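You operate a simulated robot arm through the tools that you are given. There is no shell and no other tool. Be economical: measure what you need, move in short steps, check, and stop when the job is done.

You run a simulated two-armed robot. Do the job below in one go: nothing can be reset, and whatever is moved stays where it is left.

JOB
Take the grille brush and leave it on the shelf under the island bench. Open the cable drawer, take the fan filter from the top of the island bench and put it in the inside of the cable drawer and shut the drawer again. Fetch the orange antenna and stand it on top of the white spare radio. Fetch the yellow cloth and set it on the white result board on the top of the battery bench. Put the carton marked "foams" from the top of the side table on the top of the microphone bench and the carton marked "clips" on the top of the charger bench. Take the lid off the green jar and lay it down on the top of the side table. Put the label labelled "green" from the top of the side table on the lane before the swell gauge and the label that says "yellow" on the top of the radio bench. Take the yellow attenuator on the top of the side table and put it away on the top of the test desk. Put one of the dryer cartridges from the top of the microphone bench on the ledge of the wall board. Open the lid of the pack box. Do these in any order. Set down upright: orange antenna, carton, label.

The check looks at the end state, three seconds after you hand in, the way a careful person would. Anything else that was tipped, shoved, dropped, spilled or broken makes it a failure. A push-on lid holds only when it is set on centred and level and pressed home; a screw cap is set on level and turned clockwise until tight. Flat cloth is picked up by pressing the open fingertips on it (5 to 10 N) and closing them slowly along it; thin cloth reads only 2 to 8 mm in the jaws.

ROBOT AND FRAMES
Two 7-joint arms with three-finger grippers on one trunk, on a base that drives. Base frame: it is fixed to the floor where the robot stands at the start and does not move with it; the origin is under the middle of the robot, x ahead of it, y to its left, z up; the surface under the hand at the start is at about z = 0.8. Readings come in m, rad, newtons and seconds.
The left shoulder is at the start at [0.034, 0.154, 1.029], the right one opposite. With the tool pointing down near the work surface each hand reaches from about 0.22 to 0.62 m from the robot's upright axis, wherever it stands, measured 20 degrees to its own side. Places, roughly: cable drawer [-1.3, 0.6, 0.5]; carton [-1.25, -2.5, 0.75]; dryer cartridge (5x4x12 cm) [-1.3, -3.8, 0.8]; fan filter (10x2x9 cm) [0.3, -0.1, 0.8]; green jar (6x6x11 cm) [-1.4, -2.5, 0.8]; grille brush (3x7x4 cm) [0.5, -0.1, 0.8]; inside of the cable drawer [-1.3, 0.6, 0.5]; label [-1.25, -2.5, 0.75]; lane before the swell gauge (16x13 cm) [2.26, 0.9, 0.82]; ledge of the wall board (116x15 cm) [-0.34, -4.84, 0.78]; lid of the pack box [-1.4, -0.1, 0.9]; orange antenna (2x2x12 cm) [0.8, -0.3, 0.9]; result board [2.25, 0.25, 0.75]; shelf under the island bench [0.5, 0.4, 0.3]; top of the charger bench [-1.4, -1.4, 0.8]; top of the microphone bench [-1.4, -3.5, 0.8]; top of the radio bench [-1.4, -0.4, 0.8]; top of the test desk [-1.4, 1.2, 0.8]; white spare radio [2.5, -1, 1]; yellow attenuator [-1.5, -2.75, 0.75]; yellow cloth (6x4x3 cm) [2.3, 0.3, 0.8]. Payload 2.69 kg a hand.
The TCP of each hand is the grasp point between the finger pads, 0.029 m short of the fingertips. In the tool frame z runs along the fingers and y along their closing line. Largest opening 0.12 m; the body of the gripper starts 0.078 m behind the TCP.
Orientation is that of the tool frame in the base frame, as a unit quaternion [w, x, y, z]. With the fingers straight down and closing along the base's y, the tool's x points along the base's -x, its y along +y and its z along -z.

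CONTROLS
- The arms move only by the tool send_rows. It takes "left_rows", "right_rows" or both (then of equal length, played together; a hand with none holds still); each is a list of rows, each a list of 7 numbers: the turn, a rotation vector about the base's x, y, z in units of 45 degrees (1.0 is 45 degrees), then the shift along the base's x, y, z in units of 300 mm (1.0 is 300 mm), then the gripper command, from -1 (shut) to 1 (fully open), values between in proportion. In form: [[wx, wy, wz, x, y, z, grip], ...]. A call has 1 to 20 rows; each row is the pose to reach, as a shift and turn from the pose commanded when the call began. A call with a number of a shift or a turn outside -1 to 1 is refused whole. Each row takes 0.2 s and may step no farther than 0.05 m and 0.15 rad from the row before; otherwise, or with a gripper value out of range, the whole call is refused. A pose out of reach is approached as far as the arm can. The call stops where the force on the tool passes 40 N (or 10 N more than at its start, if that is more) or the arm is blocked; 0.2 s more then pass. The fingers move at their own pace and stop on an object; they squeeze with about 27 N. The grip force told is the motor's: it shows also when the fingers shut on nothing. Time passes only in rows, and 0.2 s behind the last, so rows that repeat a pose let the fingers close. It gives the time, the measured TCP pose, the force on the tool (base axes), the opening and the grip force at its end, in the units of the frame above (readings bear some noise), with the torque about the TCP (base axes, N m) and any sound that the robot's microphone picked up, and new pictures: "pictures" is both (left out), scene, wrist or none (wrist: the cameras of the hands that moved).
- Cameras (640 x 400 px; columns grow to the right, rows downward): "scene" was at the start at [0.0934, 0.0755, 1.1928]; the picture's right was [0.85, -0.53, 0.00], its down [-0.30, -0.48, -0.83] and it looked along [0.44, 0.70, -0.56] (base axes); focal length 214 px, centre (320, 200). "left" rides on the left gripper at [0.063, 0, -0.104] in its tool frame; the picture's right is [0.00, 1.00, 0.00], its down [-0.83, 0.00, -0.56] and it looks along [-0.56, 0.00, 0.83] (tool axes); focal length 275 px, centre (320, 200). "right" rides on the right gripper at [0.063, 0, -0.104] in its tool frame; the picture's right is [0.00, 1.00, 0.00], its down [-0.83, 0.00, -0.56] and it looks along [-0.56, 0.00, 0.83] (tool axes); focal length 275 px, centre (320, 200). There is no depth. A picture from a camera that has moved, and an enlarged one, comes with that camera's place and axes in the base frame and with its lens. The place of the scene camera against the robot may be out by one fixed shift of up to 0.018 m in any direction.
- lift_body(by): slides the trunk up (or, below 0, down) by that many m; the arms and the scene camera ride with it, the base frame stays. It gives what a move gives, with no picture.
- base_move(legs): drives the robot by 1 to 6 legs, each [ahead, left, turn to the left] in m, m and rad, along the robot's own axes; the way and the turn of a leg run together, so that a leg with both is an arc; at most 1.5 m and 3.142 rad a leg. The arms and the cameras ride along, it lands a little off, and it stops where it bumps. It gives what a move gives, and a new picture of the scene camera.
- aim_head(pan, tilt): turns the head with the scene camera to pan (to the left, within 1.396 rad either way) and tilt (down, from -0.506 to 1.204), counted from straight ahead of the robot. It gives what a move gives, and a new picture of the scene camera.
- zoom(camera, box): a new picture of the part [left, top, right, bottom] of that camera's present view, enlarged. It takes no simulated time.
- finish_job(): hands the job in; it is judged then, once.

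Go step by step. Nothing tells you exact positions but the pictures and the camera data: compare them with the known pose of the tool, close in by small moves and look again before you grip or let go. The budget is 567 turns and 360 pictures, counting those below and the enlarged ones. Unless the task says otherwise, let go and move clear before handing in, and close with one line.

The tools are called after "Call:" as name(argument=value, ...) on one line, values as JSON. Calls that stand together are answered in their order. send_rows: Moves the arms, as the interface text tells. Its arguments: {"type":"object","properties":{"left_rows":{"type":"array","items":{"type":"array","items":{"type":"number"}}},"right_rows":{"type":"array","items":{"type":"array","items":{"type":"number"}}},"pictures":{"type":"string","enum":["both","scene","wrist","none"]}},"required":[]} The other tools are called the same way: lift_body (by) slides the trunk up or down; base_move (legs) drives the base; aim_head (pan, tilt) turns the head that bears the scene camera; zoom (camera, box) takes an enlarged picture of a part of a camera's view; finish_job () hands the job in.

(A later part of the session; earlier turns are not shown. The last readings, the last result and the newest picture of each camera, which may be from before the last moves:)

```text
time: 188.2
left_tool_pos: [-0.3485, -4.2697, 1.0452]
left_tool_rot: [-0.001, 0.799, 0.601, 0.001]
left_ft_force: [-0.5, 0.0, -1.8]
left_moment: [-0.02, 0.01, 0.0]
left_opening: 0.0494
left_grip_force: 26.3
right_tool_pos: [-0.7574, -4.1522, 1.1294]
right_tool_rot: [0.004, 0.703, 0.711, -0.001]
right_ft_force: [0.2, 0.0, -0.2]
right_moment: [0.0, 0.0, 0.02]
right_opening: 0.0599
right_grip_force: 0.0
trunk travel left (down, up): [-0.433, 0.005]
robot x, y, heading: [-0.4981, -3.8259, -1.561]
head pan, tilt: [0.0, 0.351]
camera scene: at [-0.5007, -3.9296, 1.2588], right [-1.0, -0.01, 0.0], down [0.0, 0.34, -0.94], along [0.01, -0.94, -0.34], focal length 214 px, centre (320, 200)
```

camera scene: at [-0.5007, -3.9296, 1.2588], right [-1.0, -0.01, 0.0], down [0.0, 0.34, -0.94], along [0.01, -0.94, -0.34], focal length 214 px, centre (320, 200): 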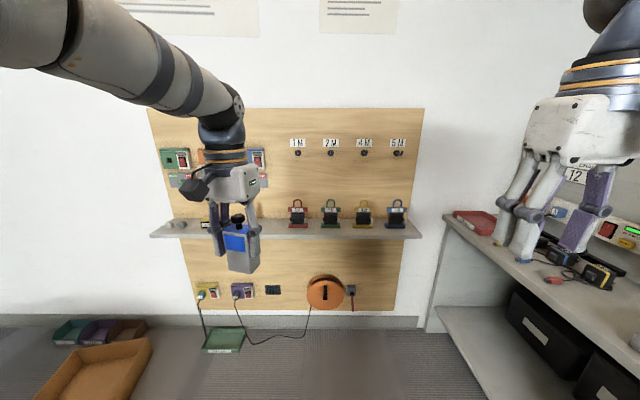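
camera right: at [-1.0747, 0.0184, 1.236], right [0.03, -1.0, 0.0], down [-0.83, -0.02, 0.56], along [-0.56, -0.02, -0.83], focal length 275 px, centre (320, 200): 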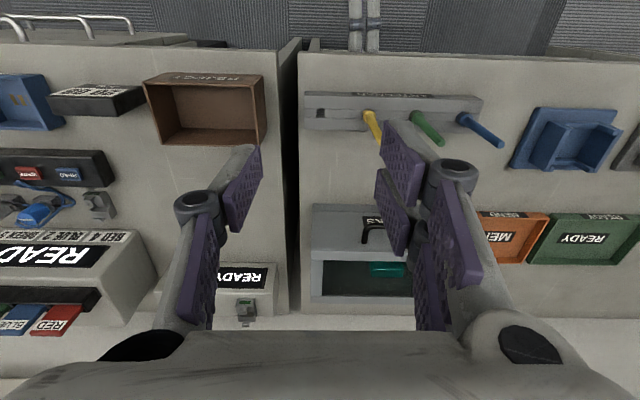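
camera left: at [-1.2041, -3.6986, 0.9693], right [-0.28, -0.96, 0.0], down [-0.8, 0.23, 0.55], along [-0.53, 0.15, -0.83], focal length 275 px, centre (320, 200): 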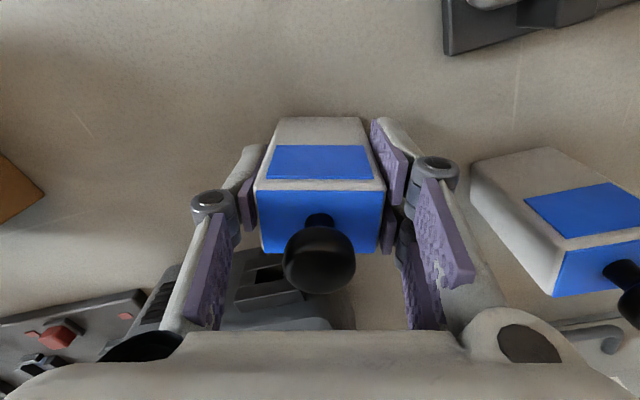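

The ledge is free between the locks and the left items, around x=-0.19. Align yaw and drive in so the cartridge hovers in front of it.

Call:
send_rows(left_rows=[[0, 0, 0.18, 0, 0, 0, -0.8], [0, 0, 0.355, 0, 0, 0, -0.8]], pictures="none")

Call:
base_move(legs=[[0.4, 0.16, 0]])

Call:
send_rows(left_rows=[[0, 0, 0, 0, 0, 0, -0.8]], pictures="wrist")

```text
time: 188.8
left_tool_pos: [-0.3481, -4.2697, 1.0452]
left_tool_rot: [0.0, 0.706, 0.708, 0.001]
left_ft_force: [0.3, 0.4, -1.4]
left_moment: [0.01, 0.0, 0.01]
left_opening: 0.0494
left_grip_force: 26.9
right_tool_pos: [-0.7591, -4.1519, 1.1302]
right_tool_rot: [0.003, 0.703, 0.711, 0.0]
right_ft_force: [0.5, 0.3, 1.0]
right_moment: [-0.01, 0.0, -0.03]
right_opening: 0.0601
right_grip_force: 0.0
trunk travel left (down, up): [-0.433, 0.005]
robot x, y, heading: [-0.4963, -3.8295, -1.564]
head pan, tilt: [0.0, 0.351]
```

```text
time: 191.4
left_tool_pos: [-0.1861, -4.6683, 1.0456]
left_tool_rot: [-0.001, 0.707, 0.707, 0.0]
left_ft_force: [-0.9, 0.2, -2.0]
left_moment: [-0.02, 0.04, 0.0]
left_opening: 0.0495
left_grip_force: 26.7
right_tool_pos: [-0.5954, -4.5498, 1.1306]
right_tool_rot: [0.003, 0.703, 0.711, 0.0]
right_ft_force: [0.4, -0.8, -0.2]
right_moment: [-0.01, -0.01, -0.02]
right_opening: 0.0598
right_grip_force: 0.1
trunk travel left (down, up): [-0.433, 0.005]
robot x, y, heading: [-0.3353, -4.2249, -1.564]
head pan, tilt: [0.0, 0.351]
camera scene: at [-0.3382, -4.3282, 1.2589], right [-1.0, -0.01, 0.0], down [0.0, 0.34, -0.94], along [0.01, -0.94, -0.34], focal length 214 px, centre (320, 200)
```

scene: 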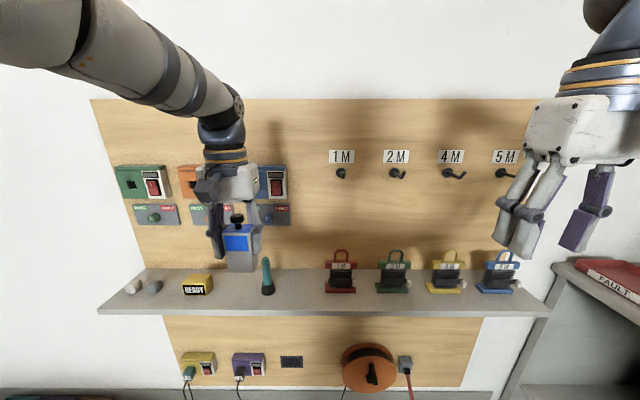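

```text
time: 191.8
left_tool_pos: [-0.1861, -4.6667, 1.0444]
left_tool_rot: [-0.001, 0.707, 0.707, 0.001]
left_ft_force: [0.2, 0.1, -1.0]
left_moment: [0.0, 0.0, 0.01]
left_opening: 0.0494
left_grip_force: 27.1
right_tool_pos: [-0.5959, -4.5487, 1.1302]
right_tool_rot: [0.002, 0.704, 0.711, -0.001]
right_ft_force: [0.0, -0.7, 0.7]
right_moment: [0.0, 0.03, 0.0]
right_opening: 0.0599
right_grip_force: 0.1
trunk travel left (down, up): [-0.433, 0.005]
robot x, y, heading: [-0.3323, -4.2255, -1.568]
head pan, tilt: [0.0, 0.351]
camera left: at [-0.1848, -4.6059, 1.1488], right [1.0, 0.0, 0.0], down [0.0, -0.83, 0.55], along [0.0, -0.55, -0.83], focal length 275 px, centre (320, 200)
```

left: 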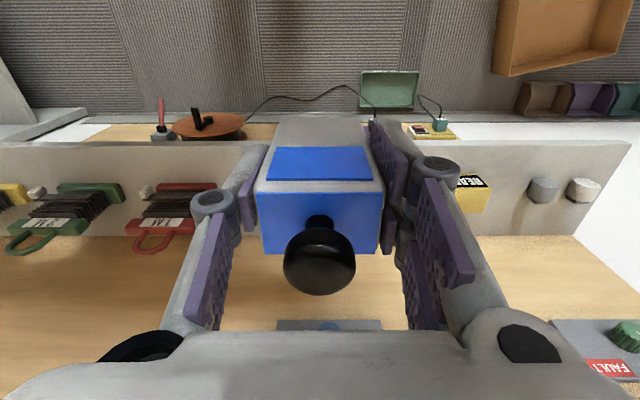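

A teal object stands right at my planned spot, so I shift to the gap between it and the red lock, x≈-0.277.

Call:
base_move(legs=[[0.08, -0.092, 0]])

Call:
send_rows(left_rows=[[0, 0, 0, 0, -0.08, -0.1, -0.8], [0, 0, 0, 0, -0.16, -0.2, -0.8]], pictures="both")

```text
time: 193.2
left_tool_pos: [-0.2776, -4.749, 1.0447]
left_tool_rot: [0.0, 0.707, 0.707, 0.0]
left_ft_force: [0.0, 0.6, -1.2]
left_moment: [0.03, -0.04, 0.0]
left_opening: 0.0496
left_grip_force: 26.9
right_tool_pos: [-0.6878, -4.6304, 1.1308]
right_tool_rot: [0.002, 0.704, 0.71, -0.001]
right_ft_force: [-0.8, -0.5, -0.4]
right_moment: [0.05, -0.05, 0.05]
right_opening: 0.06
right_grip_force: 0.0
trunk travel left (down, up): [-0.433, 0.005]
robot x, y, heading: [-0.43, -4.3062, -1.565]
head pan, tilt: [0.0, 0.351]
camera scene: at [-0.4305, -4.4081, 1.2589], right [-1.0, -0.01, 0.0], down [0.0, 0.34, -0.94], along [0.0, -0.94, -0.34], focal length 214 px, centre (320, 200)
```

scene: 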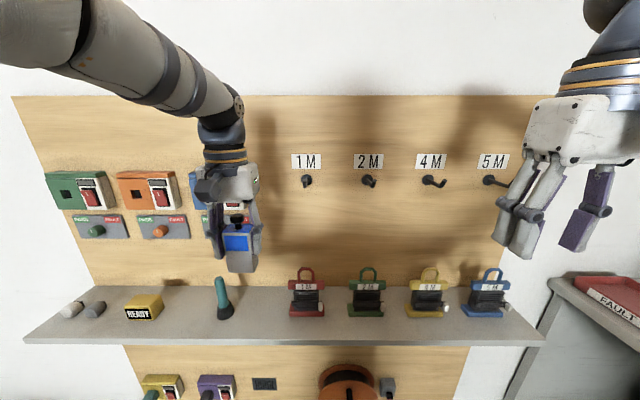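

```text
time: 193.8
left_tool_pos: [-0.2778, -4.797, 0.9849]
left_tool_rot: [-0.001, 0.707, 0.707, 0.001]
left_ft_force: [-0.3, 0.8, -1.0]
left_moment: [0.04, 0.02, -0.07]
left_opening: 0.0497
left_grip_force: 27.1
right_tool_pos: [-0.6872, -4.6303, 1.1293]
right_tool_rot: [0.003, 0.704, 0.71, -0.001]
right_ft_force: [0.8, -0.8, -0.5]
right_moment: [0.0, 0.02, -0.01]
right_opening: 0.0596
right_grip_force: 0.1
trunk travel left (down, up): [-0.433, 0.005]
robot x, y, heading: [-0.4267, -4.305, -1.571]
head pan, tilt: [0.0, 0.351]
camera scene: at [-0.4299, -4.4086, 1.2587], right [-1.0, -0.01, 0.0], down [0.0, 0.34, -0.94], along [0.0, -0.94, -0.34], focal length 214 px, centre (320, 200)
camera left: at [-0.2765, -4.735, 1.0892], right [1.0, 0.0, 0.0], down [0.0, -0.83, 0.55], along [0.0, -0.55, -0.83], focal length 275 px, centre (320, 200)
```

scene: 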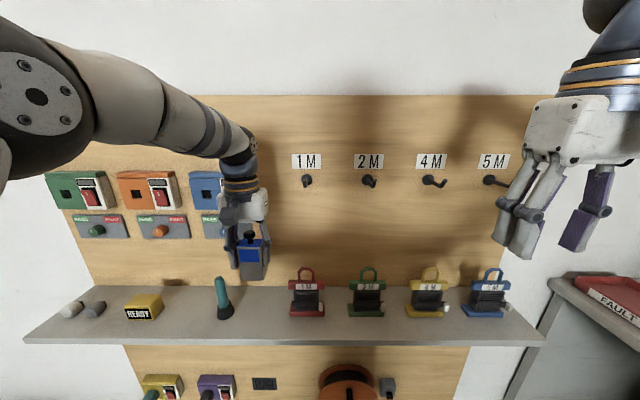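
left: 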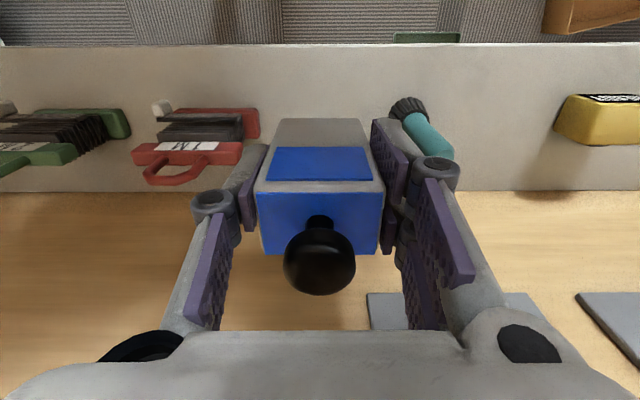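

Gap confirmed. Lower the cartridge onto the ledge.

Call:
send_rows(left_rows=[[0, 0, 0, 0.013, -0.04, -0.13, -0.8], [0, 0, 0, 0.013, -0.04, -0.26, -0.8], [0, 0, 0, 0.013, -0.04, -0.38, -0.8], [0, 0, 0, 0.013, -0.04, -0.42, -0.8]], pictures="wrist")

```text
time: 194.8
left_tool_pos: [-0.2735, -4.8081, 0.8597]
left_tool_rot: [0.0, 0.707, 0.707, 0.0]
left_ft_force: [0.8, -0.9, -1.1]
left_moment: [-0.04, 0.0, 0.0]
left_opening: 0.0496
left_grip_force: 27.1
right_tool_pos: [-0.6887, -4.6311, 1.1308]
right_tool_rot: [0.003, 0.703, 0.711, 0.0]
right_ft_force: [0.3, -0.6, 0.4]
right_moment: [0.01, 0.01, 0.03]
right_opening: 0.0601
right_grip_force: 0.1
trunk travel left (down, up): [-0.433, 0.005]
robot x, y, heading: [-0.4273, -4.3052, -1.564]
head pan, tilt: [0.0, 0.351]
camera left: at [-0.273, -4.7457, 0.963], right [1.0, 0.0, 0.0], down [0.0, -0.83, 0.55], along [0.0, -0.55, -0.83], focal length 275 px, centre (320, 200)
```

left: 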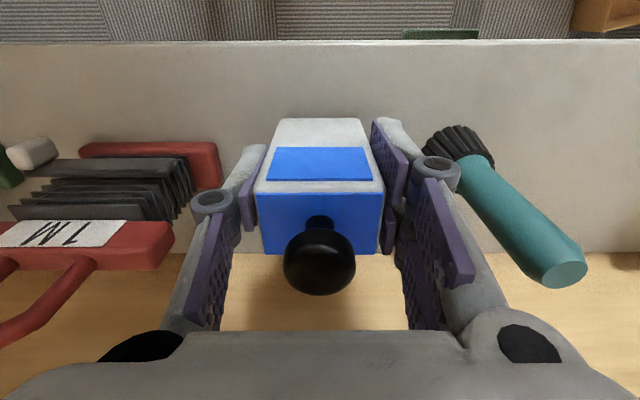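

Call:
send_rows(left_rows=[[0, 0, 0, 0, 0, -0.015, -0.8], [0, 0, 0, 0, 0, -0.03, -0.8]], pictures="none")

Call:
send_rows(left_rows=[[0, 0, 0, 0, 0, -0.01, -0.8], [0, 0, 0, 0, 0, -0.02, -0.8]], pictures="none")

```text
time: 195.3
left_tool_pos: [-0.274, -4.8072, 0.8502]
left_tool_rot: [-0.002, 0.707, 0.707, 0.0]
left_ft_force: [0.2, -0.6, -1.4]
left_moment: [0.0, -0.04, 0.05]
left_opening: 0.0494
left_grip_force: 26.8
right_tool_pos: [-0.6878, -4.6307, 1.1315]
right_tool_rot: [0.004, 0.703, 0.711, -0.001]
right_ft_force: [0.5, 0.3, 0.2]
right_moment: [0.01, 0.01, -0.01]
right_opening: 0.06
right_grip_force: 0.0
trunk travel left (down, up): [-0.433, 0.005]
robot x, y, heading: [-0.4306, -4.307, -1.564]
head pan, tilt: [0.0, 0.351]
```

```text
time: 195.9
left_tool_pos: [-0.2729, -4.808, 0.8458]
left_tool_rot: [-0.001, 0.708, 0.706, 0.0]
left_ft_force: [-0.3, 0.5, 5.1]
left_moment: [0.14, 0.07, -0.06]
left_opening: 0.0494
left_grip_force: 26.7
right_tool_pos: [-0.6867, -4.6293, 1.1302]
right_tool_rot: [0.004, 0.703, 0.711, -0.002]
right_ft_force: [0.5, 0.2, 0.6]
right_moment: [0.01, 0.0, 0.02]
right_opening: 0.06
right_grip_force: 0.1
trunk travel left (down, up): [-0.433, 0.005]
robot x, y, heading: [-0.4247, -4.3031, -1.561]
head pan, tilt: [0.0, 0.351]
```

Contact with the ledge. Release with a small opening and rise.

Call:
send_rows(left_rows=[[0, 0, 0, 0, 0, 0, -0.1], [0, 0, 0, 0, 0, 0, 0.12], [0, 0, 0, 0, 0, 0.1, 0.12], [0, 0, 0, 0, 0, 0.25, 0.12], [0, 0, 0, 0, 0, 0.4, 0.12], [0, 0, 0, 0, 0.03, 0.55, 0.12], [0, 0, 0, 0, 0.13, 0.65, 0.12], [0, 0, 0, 0, 0.28, 0.7, 0.12]], pictures="both")

```text
time: 197.8
left_tool_pos: [-0.2728, -4.7214, 1.0546]
left_tool_rot: [-0.002, 0.707, 0.707, 0.0]
left_ft_force: [-0.6, 0.1, 0.4]
left_moment: [0.01, 0.01, -0.01]
left_opening: 0.0673
left_grip_force: 0.0
right_tool_pos: [-0.688, -4.6281, 1.131]
right_tool_rot: [0.004, 0.703, 0.711, -0.001]
right_ft_force: [-0.4, 1.5, -0.6]
right_moment: [-0.02, 0.0, 0.0]
right_opening: 0.0599
right_grip_force: 0.2
trunk travel left (down, up): [-0.433, 0.005]
robot x, y, heading: [-0.424, -4.3096, -1.566]
head pan, tilt: [0.0, 0.351]
camera scene: at [-0.43, -4.4061, 1.2592], right [-1.0, 0.0, 0.0], down [0.0, 0.34, -0.94], along [0.0, -0.94, -0.34], focal length 214 px, centre (320, 200)
camera left: at [-0.2722, -4.6598, 1.1585], right [1.0, -0.01, 0.0], down [0.0, -0.83, 0.55], along [0.0, -0.55, -0.83], focal length 275 px, centre (320, 200)
```

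scene: 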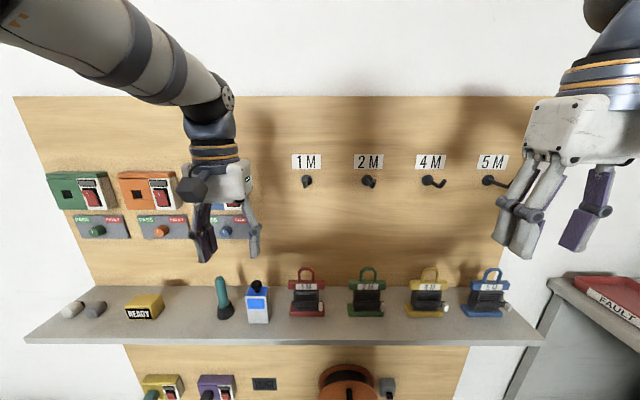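
left: 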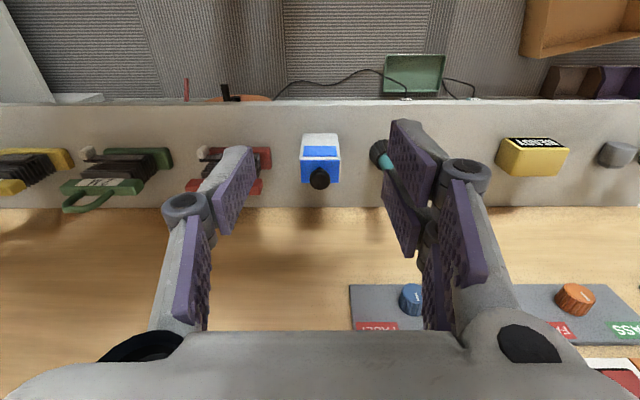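

Cartridge is on the ledge. Back off, turn to face the side table again and drive north.

Call:
base_move(legs=[[-0.5, 0, 0], [0, 0, -1.572], [0, -1.3, 0], [0.3, 0, 0]])

Call:
aim_head(pan=0.0, tilt=0.65)

```text
time: 216.0
left_tool_pos: [-1.1442, -2.6452, 1.0532]
left_tool_rot: [-0.001, 1.0, -0.005, 0.001]
left_ft_force: [0.7, -0.5, 0.3]
left_moment: [-0.01, -0.03, 0.04]
left_opening: 0.0675
left_grip_force: 0.0
right_tool_pos: [-1.0459, -2.2324, 1.1304]
right_tool_rot: [0.002, 1.0, 0.001, -0.003]
right_ft_force: [0.0, 0.2, -0.6]
right_moment: [-0.02, -0.02, -0.01]
right_opening: 0.06
right_grip_force: 0.0
trunk travel left (down, up): [-0.433, 0.005]
robot x, y, heading: [-0.7218, -2.4955, 3.138]
head pan, tilt: [0.0, 0.351]
camera scene: at [-0.8309, -2.4948, 1.2589], right [0.0, 1.0, 0.0], down [0.34, 0.0, -0.94], along [-0.94, 0.0, -0.34], focal length 214 px, centre (320, 200)
```

scene: 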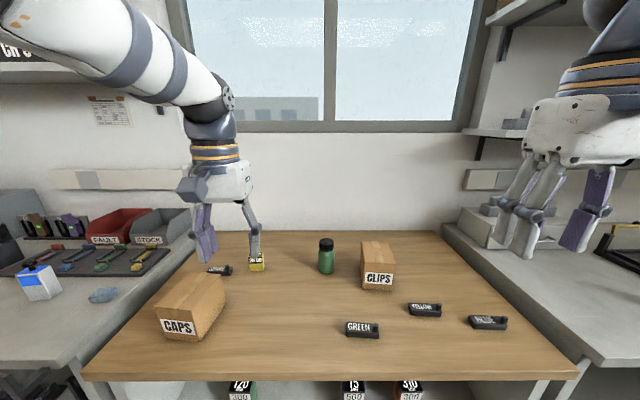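

```text
time: 216.8
left_tool_pos: [-1.1431, -2.6467, 1.0538]
left_tool_rot: [-0.001, 1.0, -0.005, 0.0]
left_ft_force: [-0.4, 0.3, -0.5]
left_moment: [-0.03, 0.04, 0.04]
left_opening: 0.0673
left_grip_force: 0.1
right_tool_pos: [-1.0459, -2.2324, 1.1307]
right_tool_rot: [0.002, 1.0, 0.0, -0.003]
right_ft_force: [-0.1, -0.3, 0.4]
right_moment: [-0.01, -0.01, 0.0]
right_opening: 0.0599
right_grip_force: 0.0
trunk travel left (down, up): [-0.433, 0.005]
robot x, y, heading: [-0.7221, -2.4942, 3.138]
head pan, tilt: [0.0, 0.649]
camera scene: at [-0.824, -2.4948, 1.2319], right [0.0, 1.0, 0.0], down [0.6, 0.0, -0.8], along [-0.8, 0.0, -0.6], focal length 214 px, centre (320, 200)
```

scene: 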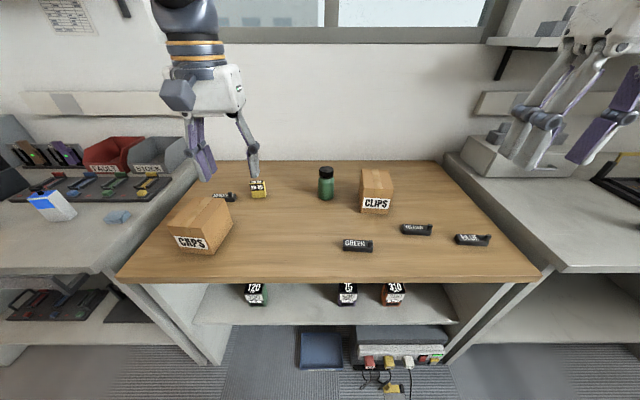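

Call:
zoom(camera="scene", box=[295, 150, 355, 210])

```text
6.67 times, centred on (325, 180) of scene
camera zoom: at [-0.824, -2.4948, 1.2319], right [0.0, 1.0, 0.0], down [0.6, 0.0, -0.8], along [-0.8, 0.0, -0.6], focal length 1430 px, centre (287, 333)
```

zoom: 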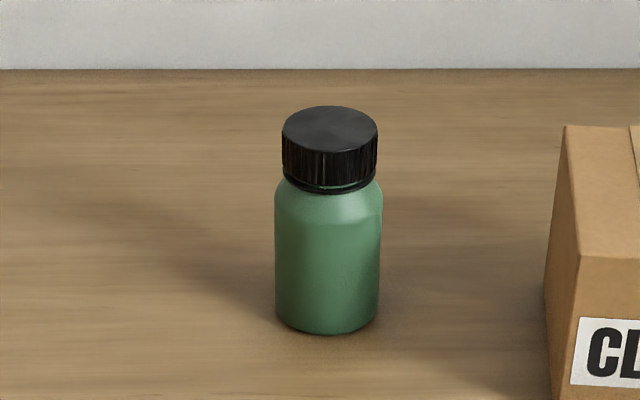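

The jar has a ribbed screw cap. First I'll clear the YELLOW label (right hand) and CLIPS carton (left hand). Approach and view from the right wrist.

Call:
base_move(legs=[[0.12, -0.12, 0]])

Call:
send_rows(right_rows=[[0, 0, 0, -0.05, -0.05, -0.12, 0], [0, 0, 0, -0.05, -0.1, -0.25, 0], [0, 0, 0, -0.05, -0.15, -0.38, 0]], pictures="wrist")

```text
time: 218.4
left_tool_pos: [-1.2633, -2.5261, 1.0543]
left_tool_rot: [-0.001, 1.0, -0.004, 0.002]
left_ft_force: [1.0, 0.4, 0.2]
left_moment: [0.0, 0.0, 0.0]
left_opening: 0.0672
left_grip_force: 0.1
right_tool_pos: [-1.1661, -2.113, 1.1306]
right_tool_rot: [0.002, 1.0, 0.002, -0.003]
right_ft_force: [-1.1, 0.2, -0.1]
right_moment: [-0.01, -0.05, 0.01]
right_opening: 0.0598
right_grip_force: 0.1
trunk travel left (down, up): [-0.433, 0.005]
robot x, y, heading: [-0.8484, -2.3751, 3.136]
head pan, tilt: [0.0, 0.649]
camera scene: at [-0.9441, -2.3748, 1.2318], right [0.0, 1.0, 0.0], down [0.6, 0.0, -0.8], along [-0.8, 0.0, -0.6], focal length 214 px, centre (320, 200)
```

scene: 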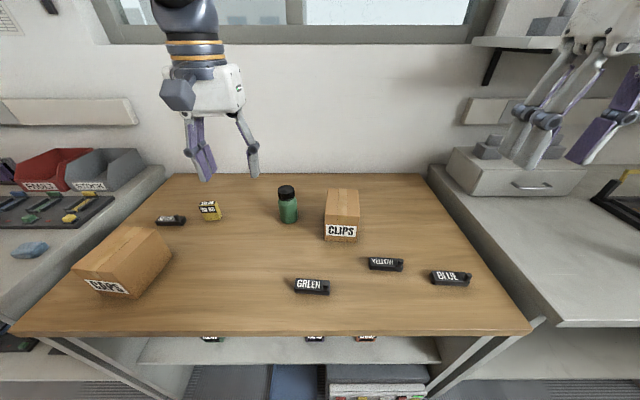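

```text
time: 219.2
left_tool_pos: [-1.2629, -2.5263, 1.0526]
left_tool_rot: [-0.001, 1.0, -0.004, 0.002]
left_ft_force: [-0.7, -0.5, -0.3]
left_moment: [-0.01, -0.03, -0.02]
left_opening: 0.0671
left_grip_force: 0.1
right_tool_pos: [-1.1822, -2.1592, 1.0169]
right_tool_rot: [0.001, 1.0, 0.001, -0.004]
right_ft_force: [0.0, 0.2, -0.4]
right_moment: [0.0, 0.0, -0.02]
right_opening: 0.06
right_grip_force: 0.1
trunk travel left (down, up): [-0.433, 0.005]
robot x, y, heading: [-0.8454, -2.3778, 3.136]
head pan, tilt: [0.0, 0.649]
camera right: at [-1.1177, -2.1584, 1.1205], right [0.01, -1.0, 0.0], down [-0.83, 0.0, 0.56], along [-0.56, -0.01, -0.83], focal length 275 px, centre (320, 200)
```

right: 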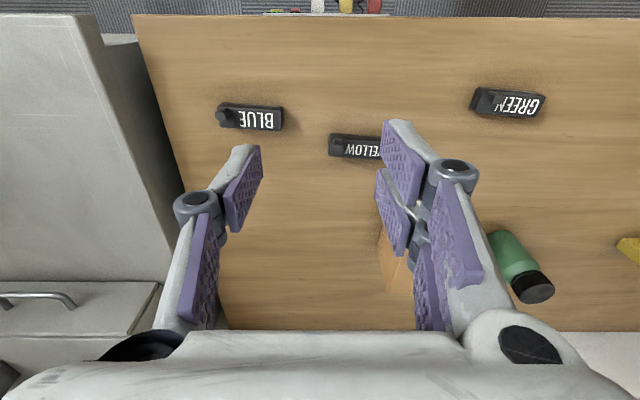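

Call:
send_rows(right_rows=[[0, 0, -0.18, -0.05, -0.05, 0, 0.2], [0, 0, -0.36, -0.1, -0.1, 0, 0.2], [0, 0, -0.54, -0.15, -0.13, 0, 0.2], [0, 0, -0.72, -0.2, -0.16, 0, 0.2], [0, 0, -0.9, -0.25, -0.18, 0, 0.2], [0, 0, -1, -0.283, -0.18, 0, 0.2]], pictures="none")

Call:
send_rows(right_rows=[[0, 0, -0.18, 0, 0, -0.05, 0.2], [0, 0, -0.36, 0, 0, -0.1, 0.2], [0, 0, -0.54, 0, 0, -0.15, 0.2], [0, 0, -0.72, 0, 0, -0.2, 0.2], [0, 0, -0.9, 0, 0, -0.25, 0.2], [0, 0, -1, 0, 0, -0.3, 0.2]], pictures="wrist")

```text
time: 220.6
left_tool_pos: [-1.263, -2.5271, 1.0531]
left_tool_rot: [-0.001, 1.0, -0.003, 0.001]
left_ft_force: [0.9, -0.4, -1.7]
left_moment: [-0.03, -0.02, 0.01]
left_opening: 0.0671
left_grip_force: 0.1
right_tool_pos: [-1.2676, -2.2122, 1.0172]
right_tool_rot: [0.001, 0.924, -0.382, -0.003]
right_ft_force: [0.4, -0.1, -0.5]
right_moment: [0.01, -0.03, 0.0]
right_opening: 0.0718
right_grip_force: 0.1
trunk travel left (down, up): [-0.433, 0.005]
robot x, y, heading: [-0.8444, -2.3764, 3.143]
head pan, tilt: [0.0, 0.649]
```

```text
time: 222.0
left_tool_pos: [-1.2633, -2.5266, 1.0546]
left_tool_rot: [-0.002, 1.0, -0.004, 0.002]
left_ft_force: [0.1, 0.2, 0.3]
left_moment: [0.03, 0.03, 0.02]
left_opening: 0.0671
left_grip_force: 0.0
right_tool_pos: [-1.2648, -2.2109, 0.9258]
right_tool_rot: [-0.001, 0.707, -0.707, -0.003]
right_ft_force: [0.1, -0.8, 0.0]
right_moment: [0.0, 0.0, -0.01]
right_opening: 0.0722
right_grip_force: 0.0
trunk travel left (down, up): [-0.433, 0.005]
robot x, y, heading: [-0.8451, -2.3781, 3.137]
head pan, tilt: [0.0, 0.649]
camera right: at [-1.265, -2.2755, 1.0302], right [-1.0, 0.0, 0.0], down [0.0, 0.83, 0.56], along [0.0, 0.56, -0.83], focal length 275 px, centre (320, 200)
```

right: 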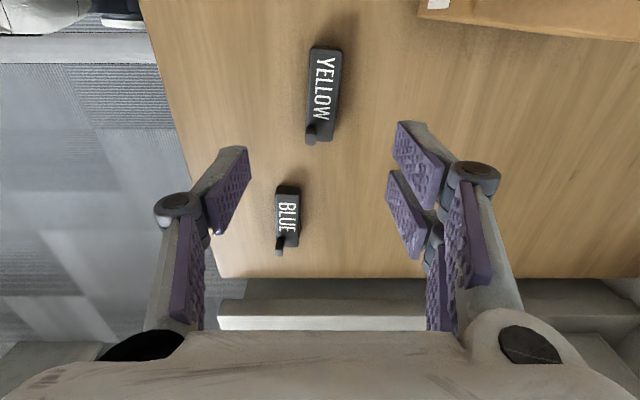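

YELLOW label centre at (-1.268, -2.211), 2.7 cm thick. Descend over it.

Call:
send_rows(right_rows=[[0, 0, -0.095, -0.01, 0, -0.15, 0.2], [0, 0, -0.095, -0.01, 0, -0.28, 0.2], [0, 0, -0.095, -0.01, 0, -0.38, 0.2]], pictures="wrist")

```text
time: 222.8
left_tool_pos: [-1.2623, -2.527, 1.0532]
left_tool_rot: [-0.001, 1.0, -0.004, 0.002]
left_ft_force: [-0.6, -0.1, -0.5]
left_moment: [0.0, -0.03, -0.02]
left_opening: 0.0671
left_grip_force: 0.0
right_tool_pos: [-1.2702, -2.2106, 0.811]
right_tool_rot: [0.002, -0.681, 0.732, 0.003]
right_ft_force: [-1.2, 0.5, -0.2]
right_moment: [0.0, 0.0, -0.01]
right_opening: 0.0719
right_grip_force: 0.0
trunk travel left (down, up): [-0.433, 0.005]
robot x, y, heading: [-0.8433, -2.375, 3.139]
head pan, tilt: [0.0, 0.649]
camera right: at [-1.2729, -2.2755, 0.9158], right [-1.0, 0.07, 0.0], down [0.06, 0.83, 0.56], along [0.04, 0.56, -0.83], focal length 275 px, centre (320, 200)
```

right: 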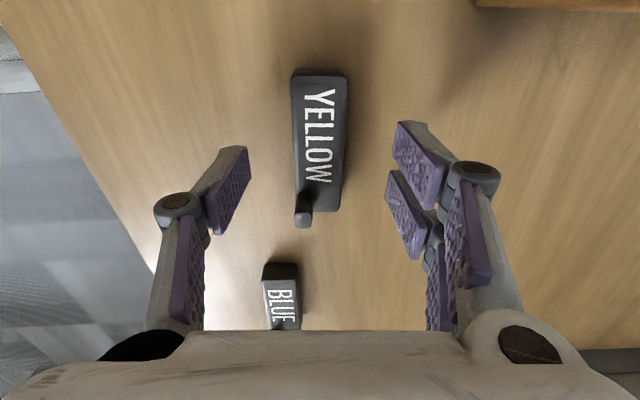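

Call:
send_rows(right_rows=[[0, 0, 0, 0, 0, -0.06, 0.2], [0, 0, 0, 0, 0, -0.09, 0.2], [0, 0, 0, 0, 0, -0.09, -0.4], [0, 0, 0, 0, 0, -0.09, -1], [0, 0, 0, 0, 0, -0.09, -1]], pictures="wrist")

```text
time: 224.0
left_tool_pos: [-1.2606, -2.5271, 1.0549]
left_tool_rot: [-0.001, 1.0, -0.004, -0.001]
left_ft_force: [1.0, 0.8, -0.7]
left_moment: [-0.01, -0.03, -0.02]
left_opening: 0.0671
left_grip_force: 0.0
right_tool_pos: [-1.2664, -2.2118, 0.7887]
right_tool_rot: [-0.001, -0.682, 0.732, 0.005]
right_ft_force: [12.4, 0.1, 33.5]
right_moment: [-0.19, -0.77, 0.03]
right_opening: 0.0272
right_grip_force: 27.0
trunk travel left (down, up): [-0.433, 0.005]
robot x, y, heading: [-0.8463, -2.378, 3.139]
head pan, tilt: [0.0, 0.649]
camera right: at [-1.2705, -2.2761, 0.8925], right [-1.0, 0.07, 0.01], down [0.06, 0.83, 0.56], along [0.03, 0.56, -0.83], focal length 275 px, centre (320, 200)
```

right: 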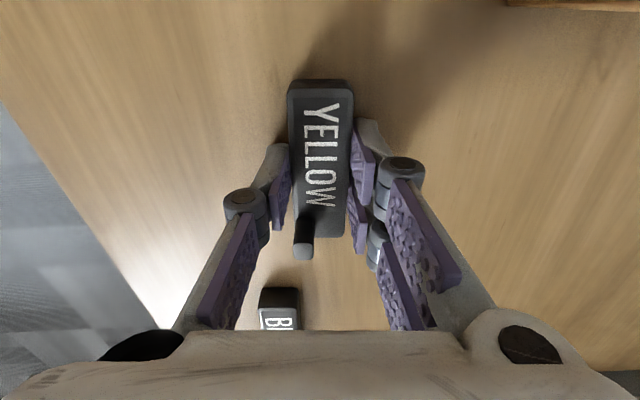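

Label gripped (2.7 cm). Lift it up and retract to the right.

Call:
send_rows(right_rows=[[0, 0, 0, 0, 0, 0.03, -1], [0, 0, 0, 0, 0, 0.15, -1], [0, 0, 0, 0, 0, 0.3, -1], [0, 0, 0, 0.05, 0.03, 0.45, -1], [0, 0, 0, 0.1, 0.15, 0.55, -1], [0, 0, 0, 0.2, 0.27, 0.6, -1], [0, 0, 0, 0.3, 0.38, 0.65, -1]], pictures="wrist")

```text
time: 225.6
left_tool_pos: [-1.2611, -2.5266, 1.0535]
left_tool_rot: [-0.001, 1.0, -0.003, 0.0]
left_ft_force: [-0.1, -0.8, -0.3]
left_moment: [-0.01, 0.01, 0.02]
left_opening: 0.067
left_grip_force: 0.2
right_tool_pos: [-1.1779, -2.0977, 0.9797]
right_tool_rot: [0.001, -0.681, 0.732, 0.002]
right_ft_force: [-1.1, -0.1, -0.1]
right_moment: [0.03, 0.02, -0.02]
right_opening: 0.0273
right_grip_force: 27.1
trunk travel left (down, up): [-0.433, 0.005]
robot x, y, heading: [-0.842, -2.3749, 3.132]
head pan, tilt: [0.0, 0.649]
camera right: at [-1.1815, -2.1609, 1.0839], right [-1.0, 0.07, 0.0], down [0.06, 0.83, 0.56], along [0.03, 0.56, -0.83], focal length 275 px, centre (320, 200)
```

right: 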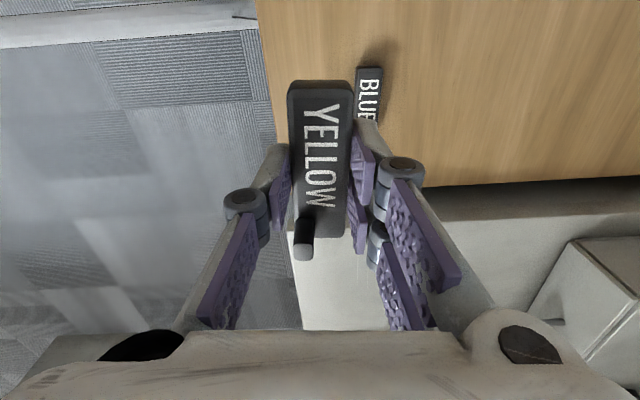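

Now the left hand goes over the CLIPS carton.

Call:
send_rows(left_rows=[[0, 0, 0, 0, 0.15, 0, 1], [0, 0, 0, 0, 0.3, 0, 1], [0, 0, 0, -0.05, 0.45, 0, 1], [0, 0, 0, -0.1, 0.6, 0, 1], [0, 0, 0, -0.15, 0.67, -0.1, 1]], pictures="wrist")

```text
time: 226.8
left_tool_pos: [-1.3115, -2.3279, 1.0241]
left_tool_rot: [-0.004, 1.0, 0.0, 0.002]
left_ft_force: [-0.3, 0.3, 0.6]
left_moment: [-0.03, -0.02, 0.02]
left_opening: 0.1198
left_grip_force: 0.0
right_tool_pos: [-1.1789, -2.0981, 0.9781]
right_tool_rot: [0.002, -0.681, 0.732, 0.001]
right_ft_force: [0.1, -0.5, 0.1]
right_moment: [0.01, -0.05, -0.01]
right_opening: 0.0271
right_grip_force: 27.1
trunk travel left (down, up): [-0.433, 0.005]
robot x, y, heading: [-0.8412, -2.376, 3.142]
head pan, tilt: [0.0, 0.649]
camera left: at [-1.2484, -2.3301, 1.1281], right [0.0, -1.0, -0.01], down [-0.83, 0.0, 0.55], along [-0.55, 0.01, -0.83], focal length 275 px, centre (320, 200)
```

left: 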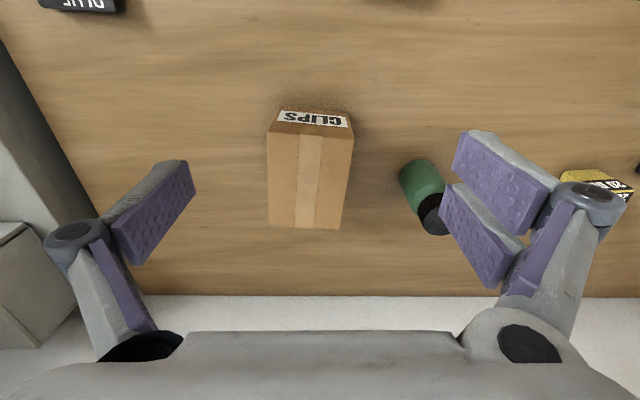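

CLIPS carton centre at (-1.415, -2.311), yaw about -5°. Descend around it, gripping a bit higher this time.

Call:
send_rows(left_rows=[[0, 0, -0.06, -0.14, 0.03, -0.05, 1], [0, 0, -0.112, -0.28, 0.055, -0.12, 1], [0, 0, -0.112, -0.345, 0.055, -0.24, 1], [0, 0, -0.112, -0.345, 0.055, -0.38, 1], [0, 0, -0.112, -0.345, 0.055, -0.5, 1]], pictures="wrist")

```text
time: 228.0
left_tool_pos: [-1.3551, -2.3482, 0.8815]
left_tool_rot: [0.0, 0.999, -0.048, 0.002]
left_ft_force: [-0.2, -0.4, 0.2]
left_moment: [0.0, -0.01, 0.03]
left_opening: 0.12
left_grip_force: 0.1
left hand out of reach, approached as far as the arm can: row 1, 2, 3, 4, 5
right_tool_pos: [-1.1792, -2.0963, 0.9787]
right_tool_rot: [0.001, -0.682, 0.732, 0.003]
right_ft_force: [0.1, 0.3, -0.9]
right_moment: [0.0, -0.03, 0.0]
right_opening: 0.0268
right_grip_force: 26.4
trunk travel left (down, up): [-0.433, 0.005]
robot x, y, heading: [-0.8433, -2.3781, 3.137]
head pan, tilt: [0.0, 0.649]
camera left: at [-1.2925, -2.3557, 0.9841], right [-0.1, -0.99, 0.0], down [-0.83, 0.08, 0.55], along [-0.55, 0.06, -0.83], focal length 275 px, centre (320, 200)
```

left: 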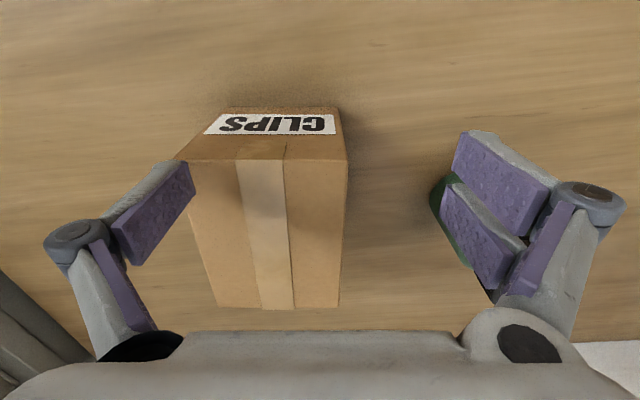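

Reach limit hit. Raise, move the base closer and retry.

Call:
send_rows(left_rows=[[0, 0, 0, 0, 0, 0.15, 1], [0, 0, 0, 0.05, 0, 0.3, 1], [0, 0, 0, 0.1, 0, 0.4, 1]], pictures="none")

Call:
base_move(legs=[[0.09, -0.05, 0]])

Call:
send_rows(left_rows=[[0, 0, 0, 0, 0, -0.02, 1]], pictures="wrist")

```text
time: 228.8
left_tool_pos: [-1.3247, -2.349, 1.0039]
left_tool_rot: [-0.001, 0.999, -0.048, 0.0]
left_ft_force: [-0.8, -0.5, 0.1]
left_moment: [-0.01, 0.0, 0.01]
left_opening: 0.1201
left_grip_force: 0.1
left hand out of reach, approached as far as the arm can: row 1
right_tool_pos: [-1.1794, -2.0969, 0.9795]
right_tool_rot: [0.001, -0.681, 0.732, 0.003]
right_ft_force: [1.3, 0.5, -0.3]
right_moment: [0.01, 0.04, 0.0]
right_opening: 0.0268
right_grip_force: 26.7
trunk travel left (down, up): [-0.433, 0.005]
robot x, y, heading: [-0.8439, -2.3722, 3.139]
head pan, tilt: [0.0, 0.649]
```

```text
time: 229.8
left_tool_pos: [-1.3512, -2.3336, 1.0028]
left_tool_rot: [-0.002, 0.999, -0.048, 0.0]
left_ft_force: [0.2, -0.9, 0.2]
left_moment: [0.05, 0.08, -0.01]
left_opening: 0.1201
left_grip_force: 0.1
right_tool_pos: [-1.2062, -2.0823, 0.9807]
right_tool_rot: [0.001, -0.681, 0.732, 0.004]
right_ft_force: [0.3, 0.8, -0.6]
right_moment: [0.04, 0.04, 0.0]
right_opening: 0.0267
right_grip_force: 27.3
trunk travel left (down, up): [-0.433, 0.005]
robot x, y, heading: [-0.8717, -2.3629, 3.14]
head pan, tilt: [0.0, 0.649]
stopped in leg 1: the robot was blocked; the commanded pose is now the measured one
camera scene: at [-0.9699, -2.3613, 1.2318], right [0.0, 1.0, 0.0], down [0.6, 0.0, -0.8], along [-0.8, 0.0, -0.6], focal length 214 px, centre (320, 200)
```

scene: 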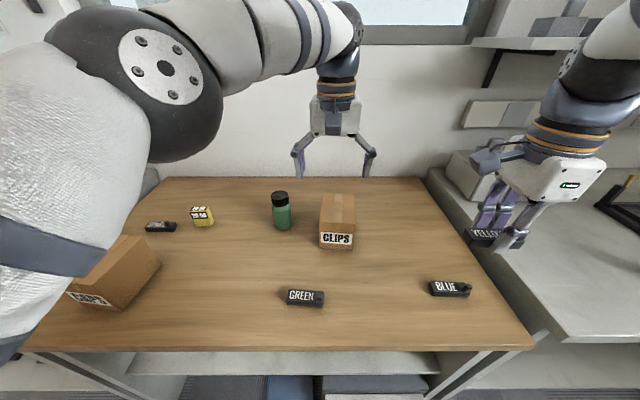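

```text
time: 230.2
left_tool_pos: [-1.3532, -2.3321, 0.9967]
left_tool_rot: [-0.001, 0.999, -0.048, 0.001]
left_ft_force: [-0.7, 0.3, 0.6]
left_moment: [0.04, 0.0, 0.01]
left_opening: 0.1199
left_grip_force: 0.1
right_tool_pos: [-1.2073, -2.0818, 0.9789]
right_tool_rot: [0.001, -0.681, 0.732, 0.004]
right_ft_force: [-0.4, 0.1, -0.3]
right_moment: [0.01, 0.01, -0.02]
right_opening: 0.027
right_grip_force: 27.1
trunk travel left (down, up): [-0.433, 0.005]
robot x, y, heading: [-0.8726, -2.3599, 3.141]
head pan, tilt: [0.0, 0.649]
camera left: at [-1.2894, -2.3401, 1.1007], right [-0.1, -0.99, 0.0], down [-0.83, 0.08, 0.55], along [-0.55, 0.06, -0.83], focal length 275 px, centre (320, 200)
```

left: 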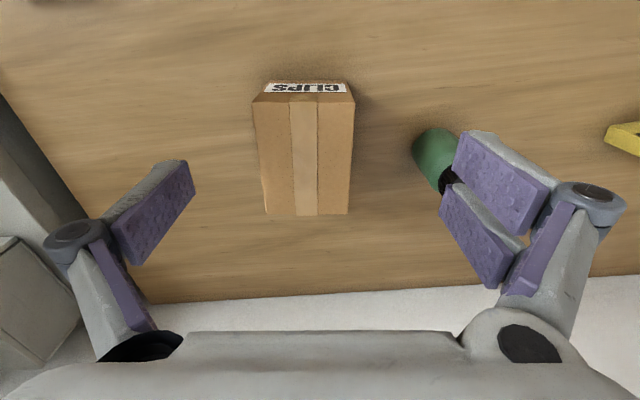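

The base was blocked. I'll look down to see what it met.

Call:
aim_head(pan=-0.3, tilt=1.1)

```text
time: 231.1
left_tool_pos: [-1.3527, -2.3318, 0.997]
left_tool_rot: [0.0, 0.999, -0.048, 0.0]
left_ft_force: [0.2, 0.2, -0.1]
left_moment: [0.01, 0.02, 0.02]
left_opening: 0.1199
left_grip_force: 0.1
right_tool_pos: [-1.2081, -2.0811, 0.9795]
right_tool_rot: [0.0, -0.681, 0.732, 0.003]
right_ft_force: [-0.1, 0.2, -0.7]
right_moment: [0.01, -0.02, 0.02]
right_opening: 0.0271
right_grip_force: 26.9
trunk travel left (down, up): [-0.433, 0.005]
robot x, y, heading: [-0.8703, -2.3606, 3.139]
head pan, tilt: [-0.3, 1.1]
camera scene: at [-0.9462, -2.3416, 1.1983], right [0.28, 0.96, 0.0], down [0.85, -0.25, -0.47], along [-0.45, 0.13, -0.88], focal length 214 px, centre (320, 200)
```

scene: 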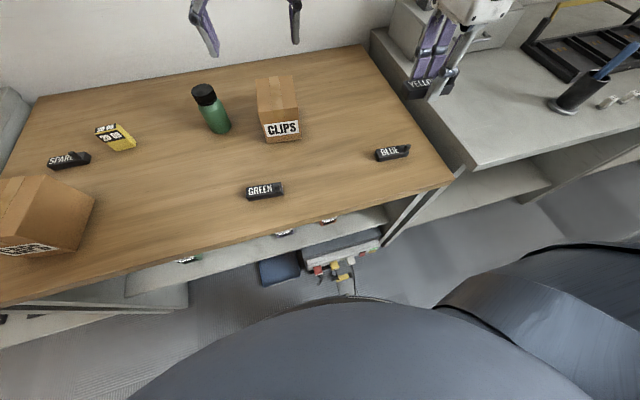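

Likely the floor connector near y≈-2.2. Back off slightly and use a forward-pitched hand for extra reach instead.

Call:
base_move(legs=[[-0.025, 0, 0]])

Call:
send_rows(left_rows=[[0, 0.14, 0, -0.05, 0.02, 0, 1], [0, 0.28, 0, -0.1, 0.04, 0, 1], [0, 0.42, 0, -0.15, 0.06, -0.03, 1], [0, 0.555, 0, -0.2, 0.07, -0.1, 1]], pictures="wrist")

```text
time: 231.9
left_tool_pos: [-1.327, -2.3318, 0.9968]
left_tool_rot: [-0.001, 0.999, -0.049, 0.001]
left_ft_force: [0.3, -0.3, -0.1]
left_moment: [-0.02, 0.04, -0.01]
left_opening: 0.1202
left_grip_force: 0.0
right_tool_pos: [-1.1819, -2.0804, 0.9793]
right_tool_rot: [0.001, -0.682, 0.732, 0.003]
right_ft_force: [0.8, -0.7, -0.4]
right_moment: [0.05, 0.05, 0.0]
right_opening: 0.0273
right_grip_force: 27.0
trunk travel left (down, up): [-0.433, 0.005]
robot x, y, heading: [-0.8456, -2.3595, 3.134]
head pan, tilt: [-0.3, 1.1]
camera scene: at [-0.9214, -2.3414, 1.1981], right [0.28, 0.96, 0.0], down [0.85, -0.25, -0.46], along [-0.44, 0.13, -0.89], focal length 214 px, centre (320, 200)
```

scene: 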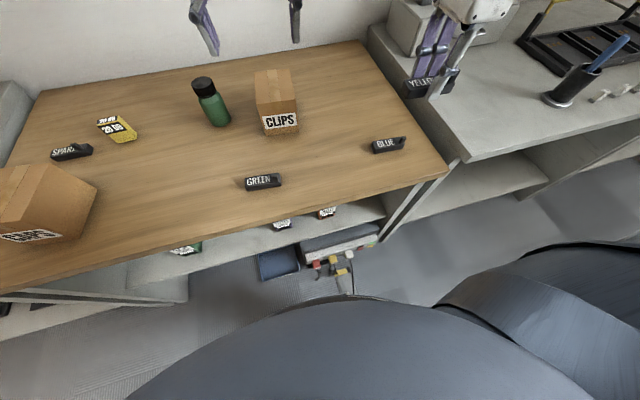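

```text
time: 232.9
left_tool_pos: [-1.3915, -2.3135, 0.9689]
left_tool_rot: [0.006, 0.975, -0.044, -0.217]
left_ft_force: [-0.5, -1.2, 0.0]
left_moment: [-0.03, -0.03, -0.04]
left_opening: 0.12
left_grip_force: 0.1
right_tool_pos: [-1.1837, -2.0812, 0.9791]
right_tool_rot: [0.001, -0.682, 0.731, 0.002]
right_ft_force: [-0.1, 0.6, -0.6]
right_moment: [-0.02, 0.02, 0.0]
right_opening: 0.0269
right_grip_force: 27.1
trunk travel left (down, up): [-0.433, 0.005]
robot x, y, heading: [-0.8479, -2.3583, 3.137]
head pan, tilt: [-0.3, 1.1]
camera left: at [-1.2891, -2.3205, 1.0374], right [-0.09, -1.0, 0.03], down [-0.51, 0.07, 0.86], along [-0.85, 0.06, -0.52], focal length 275 px, centre (320, 200)
```

left: 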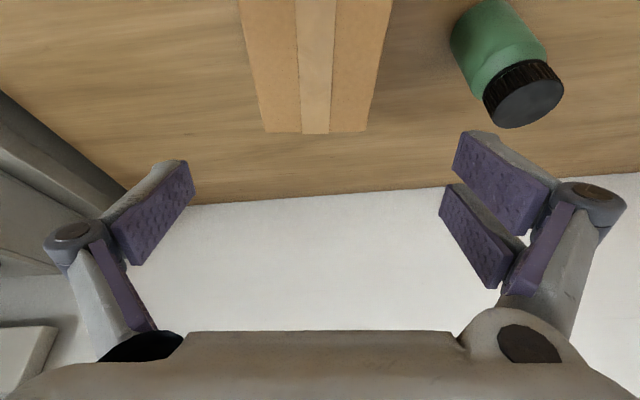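

Good reach. Lower to the carton sides and grip.

Call:
send_rows(left_rows=[[0, 0, 0, -0.01, 0.008, -0.14, 1], [0, 0, 0, -0.028, 0.008, -0.28, 1], [0, 0, 0, -0.028, 0.008, -0.4, 1], [0, 0, 0, -0.028, 0.008, -0.46, 1]], pictures="wrist")

```text
time: 233.9
left_tool_pos: [-1.3971, -2.3089, 0.8282]
left_tool_rot: [0.01, 0.975, -0.048, -0.215]
left_ft_force: [0.1, -1.2, 0.8]
left_moment: [0.0, -0.01, 0.0]
left_opening: 0.1197
left_grip_force: 0.0
right_tool_pos: [-1.1834, -2.0808, 0.9792]
right_tool_rot: [0.001, -0.681, 0.732, 0.003]
right_ft_force: [0.0, -0.2, -0.1]
right_moment: [0.02, -0.03, 0.02]
right_opening: 0.0268
right_grip_force: 27.1
trunk travel left (down, up): [-0.433, 0.005]
robot x, y, heading: [-0.8478, -2.3624, 3.136]
head pan, tilt: [-0.3, 1.1]
camera left: at [-1.2957, -2.3162, 0.8954], right [-0.09, -0.99, 0.04], down [-0.52, 0.08, 0.85], along [-0.85, 0.06, -0.52], focal length 275 px, centre (320, 200)
```

left: 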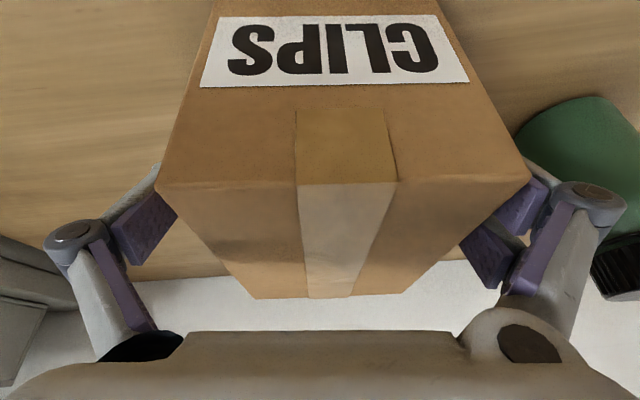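

Call:
send_rows(left_rows=[[0, 0, 0, -0.03, 0, 0, 1], [0, 0, 0, -0.03, 0, 0, 0.5], [0, 0, 0, -0.03, 0, 0, 0], [0, 0, 0, -0.03, 0, 0, -0.5], [0, 0, 0, -0.03, 0, 0, -0.5]], pictures="none")

```text
time: 235.1
left_tool_pos: [-1.4066, -2.3094, 0.8304]
left_tool_rot: [0.009, 0.975, -0.046, -0.216]
left_ft_force: [0.6, -2.4, 5.8]
left_moment: [0.2, -0.39, -0.2]
left_opening: 0.0912
left_grip_force: 27.1
right_tool_pos: [-1.1829, -2.0806, 0.979]
right_tool_rot: [0.001, -0.682, 0.731, 0.004]
right_ft_force: [-0.4, -0.1, -0.5]
right_moment: [-0.01, 0.02, 0.0]
right_opening: 0.0271
right_grip_force: 26.7
trunk travel left (down, up): [-0.433, 0.005]
robot x, y, heading: [-0.8493, -2.3588, 3.139]
head pan, tilt: [-0.3, 1.1]
```

Gripped. Lift, retract, then drive back and north to the charger bench.

Call:
send_rows(left_rows=[[0, 0, 0, 0, 0, 0.1, -0.6], [0, 0, 0, 0, 0, 0.25, -0.6], [0, 0, 0, 0.02, 0, 0.4, -0.6], [0, 0, 0, 0.08, 0, 0.53, -0.6], [0, 0, 0, 0.18, -0.05, 0.62, -0.6], [0, 0, 0, 0.3, -0.12, 0.68, -0.6]], pictures="none")

Call:
base_move(legs=[[-0.35, 0, 0], [0, -0.85, 0]])

Call:
aim_head(pan=0.0, tilt=0.65)

```text
time: 236.5
left_tool_pos: [-1.3145, -2.3434, 1.0333]
left_tool_rot: [0.009, 0.975, -0.047, -0.215]
left_ft_force: [0.4, 0.2, -3.7]
left_moment: [0.0, 0.03, 0.02]
left_opening: 0.0899
left_grip_force: 27.0
right_tool_pos: [-1.1816, -2.0808, 0.9795]
right_tool_rot: [0.001, -0.682, 0.731, 0.003]
right_ft_force: [0.3, -0.5, -0.1]
right_moment: [-0.01, 0.01, 0.01]
right_opening: 0.0269
right_grip_force: 26.8
trunk travel left (down, up): [-0.433, 0.005]
robot x, y, heading: [-0.8505, -2.3613, 3.141]
head pan, tilt: [-0.3, 1.1]
```

```text
time: 245.2
left_tool_pos: [-0.9628, -1.501, 1.033]
left_tool_rot: [0.009, 0.975, -0.048, -0.215]
left_ft_force: [-0.1, 0.6, -2.7]
left_moment: [-0.02, 0.0, -0.05]
left_opening: 0.0897
left_grip_force: 27.2
right_tool_pos: [-0.8314, -1.236, 0.9787]
right_tool_rot: [0.0, -0.681, 0.732, 0.003]
right_ft_force: [-0.4, 0.6, -1.1]
right_moment: [-0.02, -0.01, -0.02]
right_opening: 0.0271
right_grip_force: 27.3
trunk travel left (down, up): [-0.433, 0.005]
robot x, y, heading: [-0.4958, -1.5166, 3.138]
head pan, tilt: [-0.3, 1.1]
camera scene: at [-0.5693, -1.4969, 1.1977], right [0.28, 0.96, 0.0], down [0.85, -0.25, -0.46], along [-0.44, 0.13, -0.89], focal length 214 px, centre (320, 200)
```

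scene: 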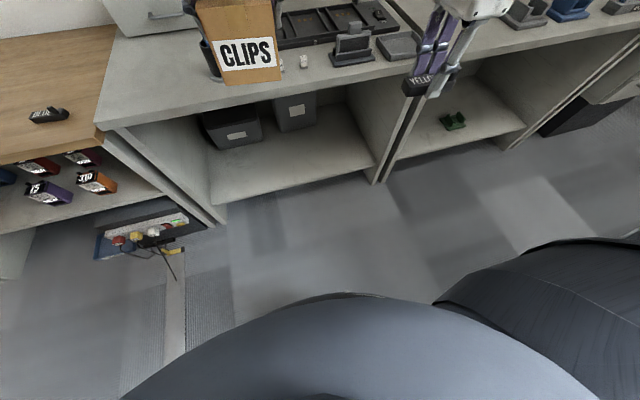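

```text
time: 246.1
left_tool_pos: [-0.9649, -1.501, 1.0335]
left_tool_rot: [0.008, 0.975, -0.046, -0.216]
left_ft_force: [-0.1, 0.0, -3.2]
left_moment: [0.01, -0.02, 0.03]
left_opening: 0.0899
left_grip_force: 27.3
right_tool_pos: [-0.8302, -1.2368, 0.9789]
right_tool_rot: [0.002, -0.68, 0.733, 0.004]
right_ft_force: [0.8, -0.6, -0.3]
right_moment: [-0.01, -0.01, 0.0]
right_opening: 0.0271
right_grip_force: 27.5
trunk travel left (down, up): [-0.433, 0.005]
robot x, y, heading: [-0.493, -1.5116, 3.135]
head pan, tilt: [0.0, 0.649]
camera scene: at [-0.5921, -1.5039, 1.2264], right [0.13, 0.99, 0.0], down [0.65, -0.09, -0.76], along [-0.75, 0.1, -0.65], focal length 214 px, centre (320, 200)
```

scene: 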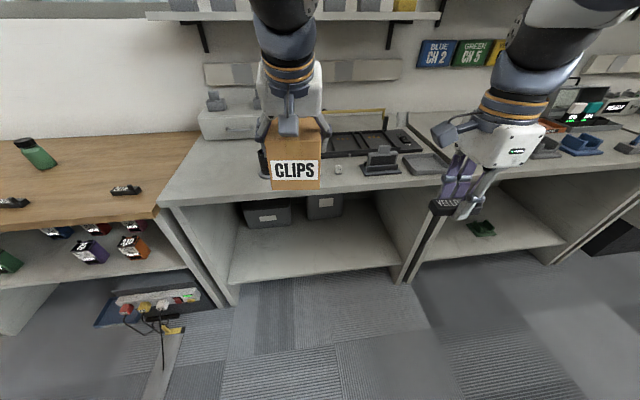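

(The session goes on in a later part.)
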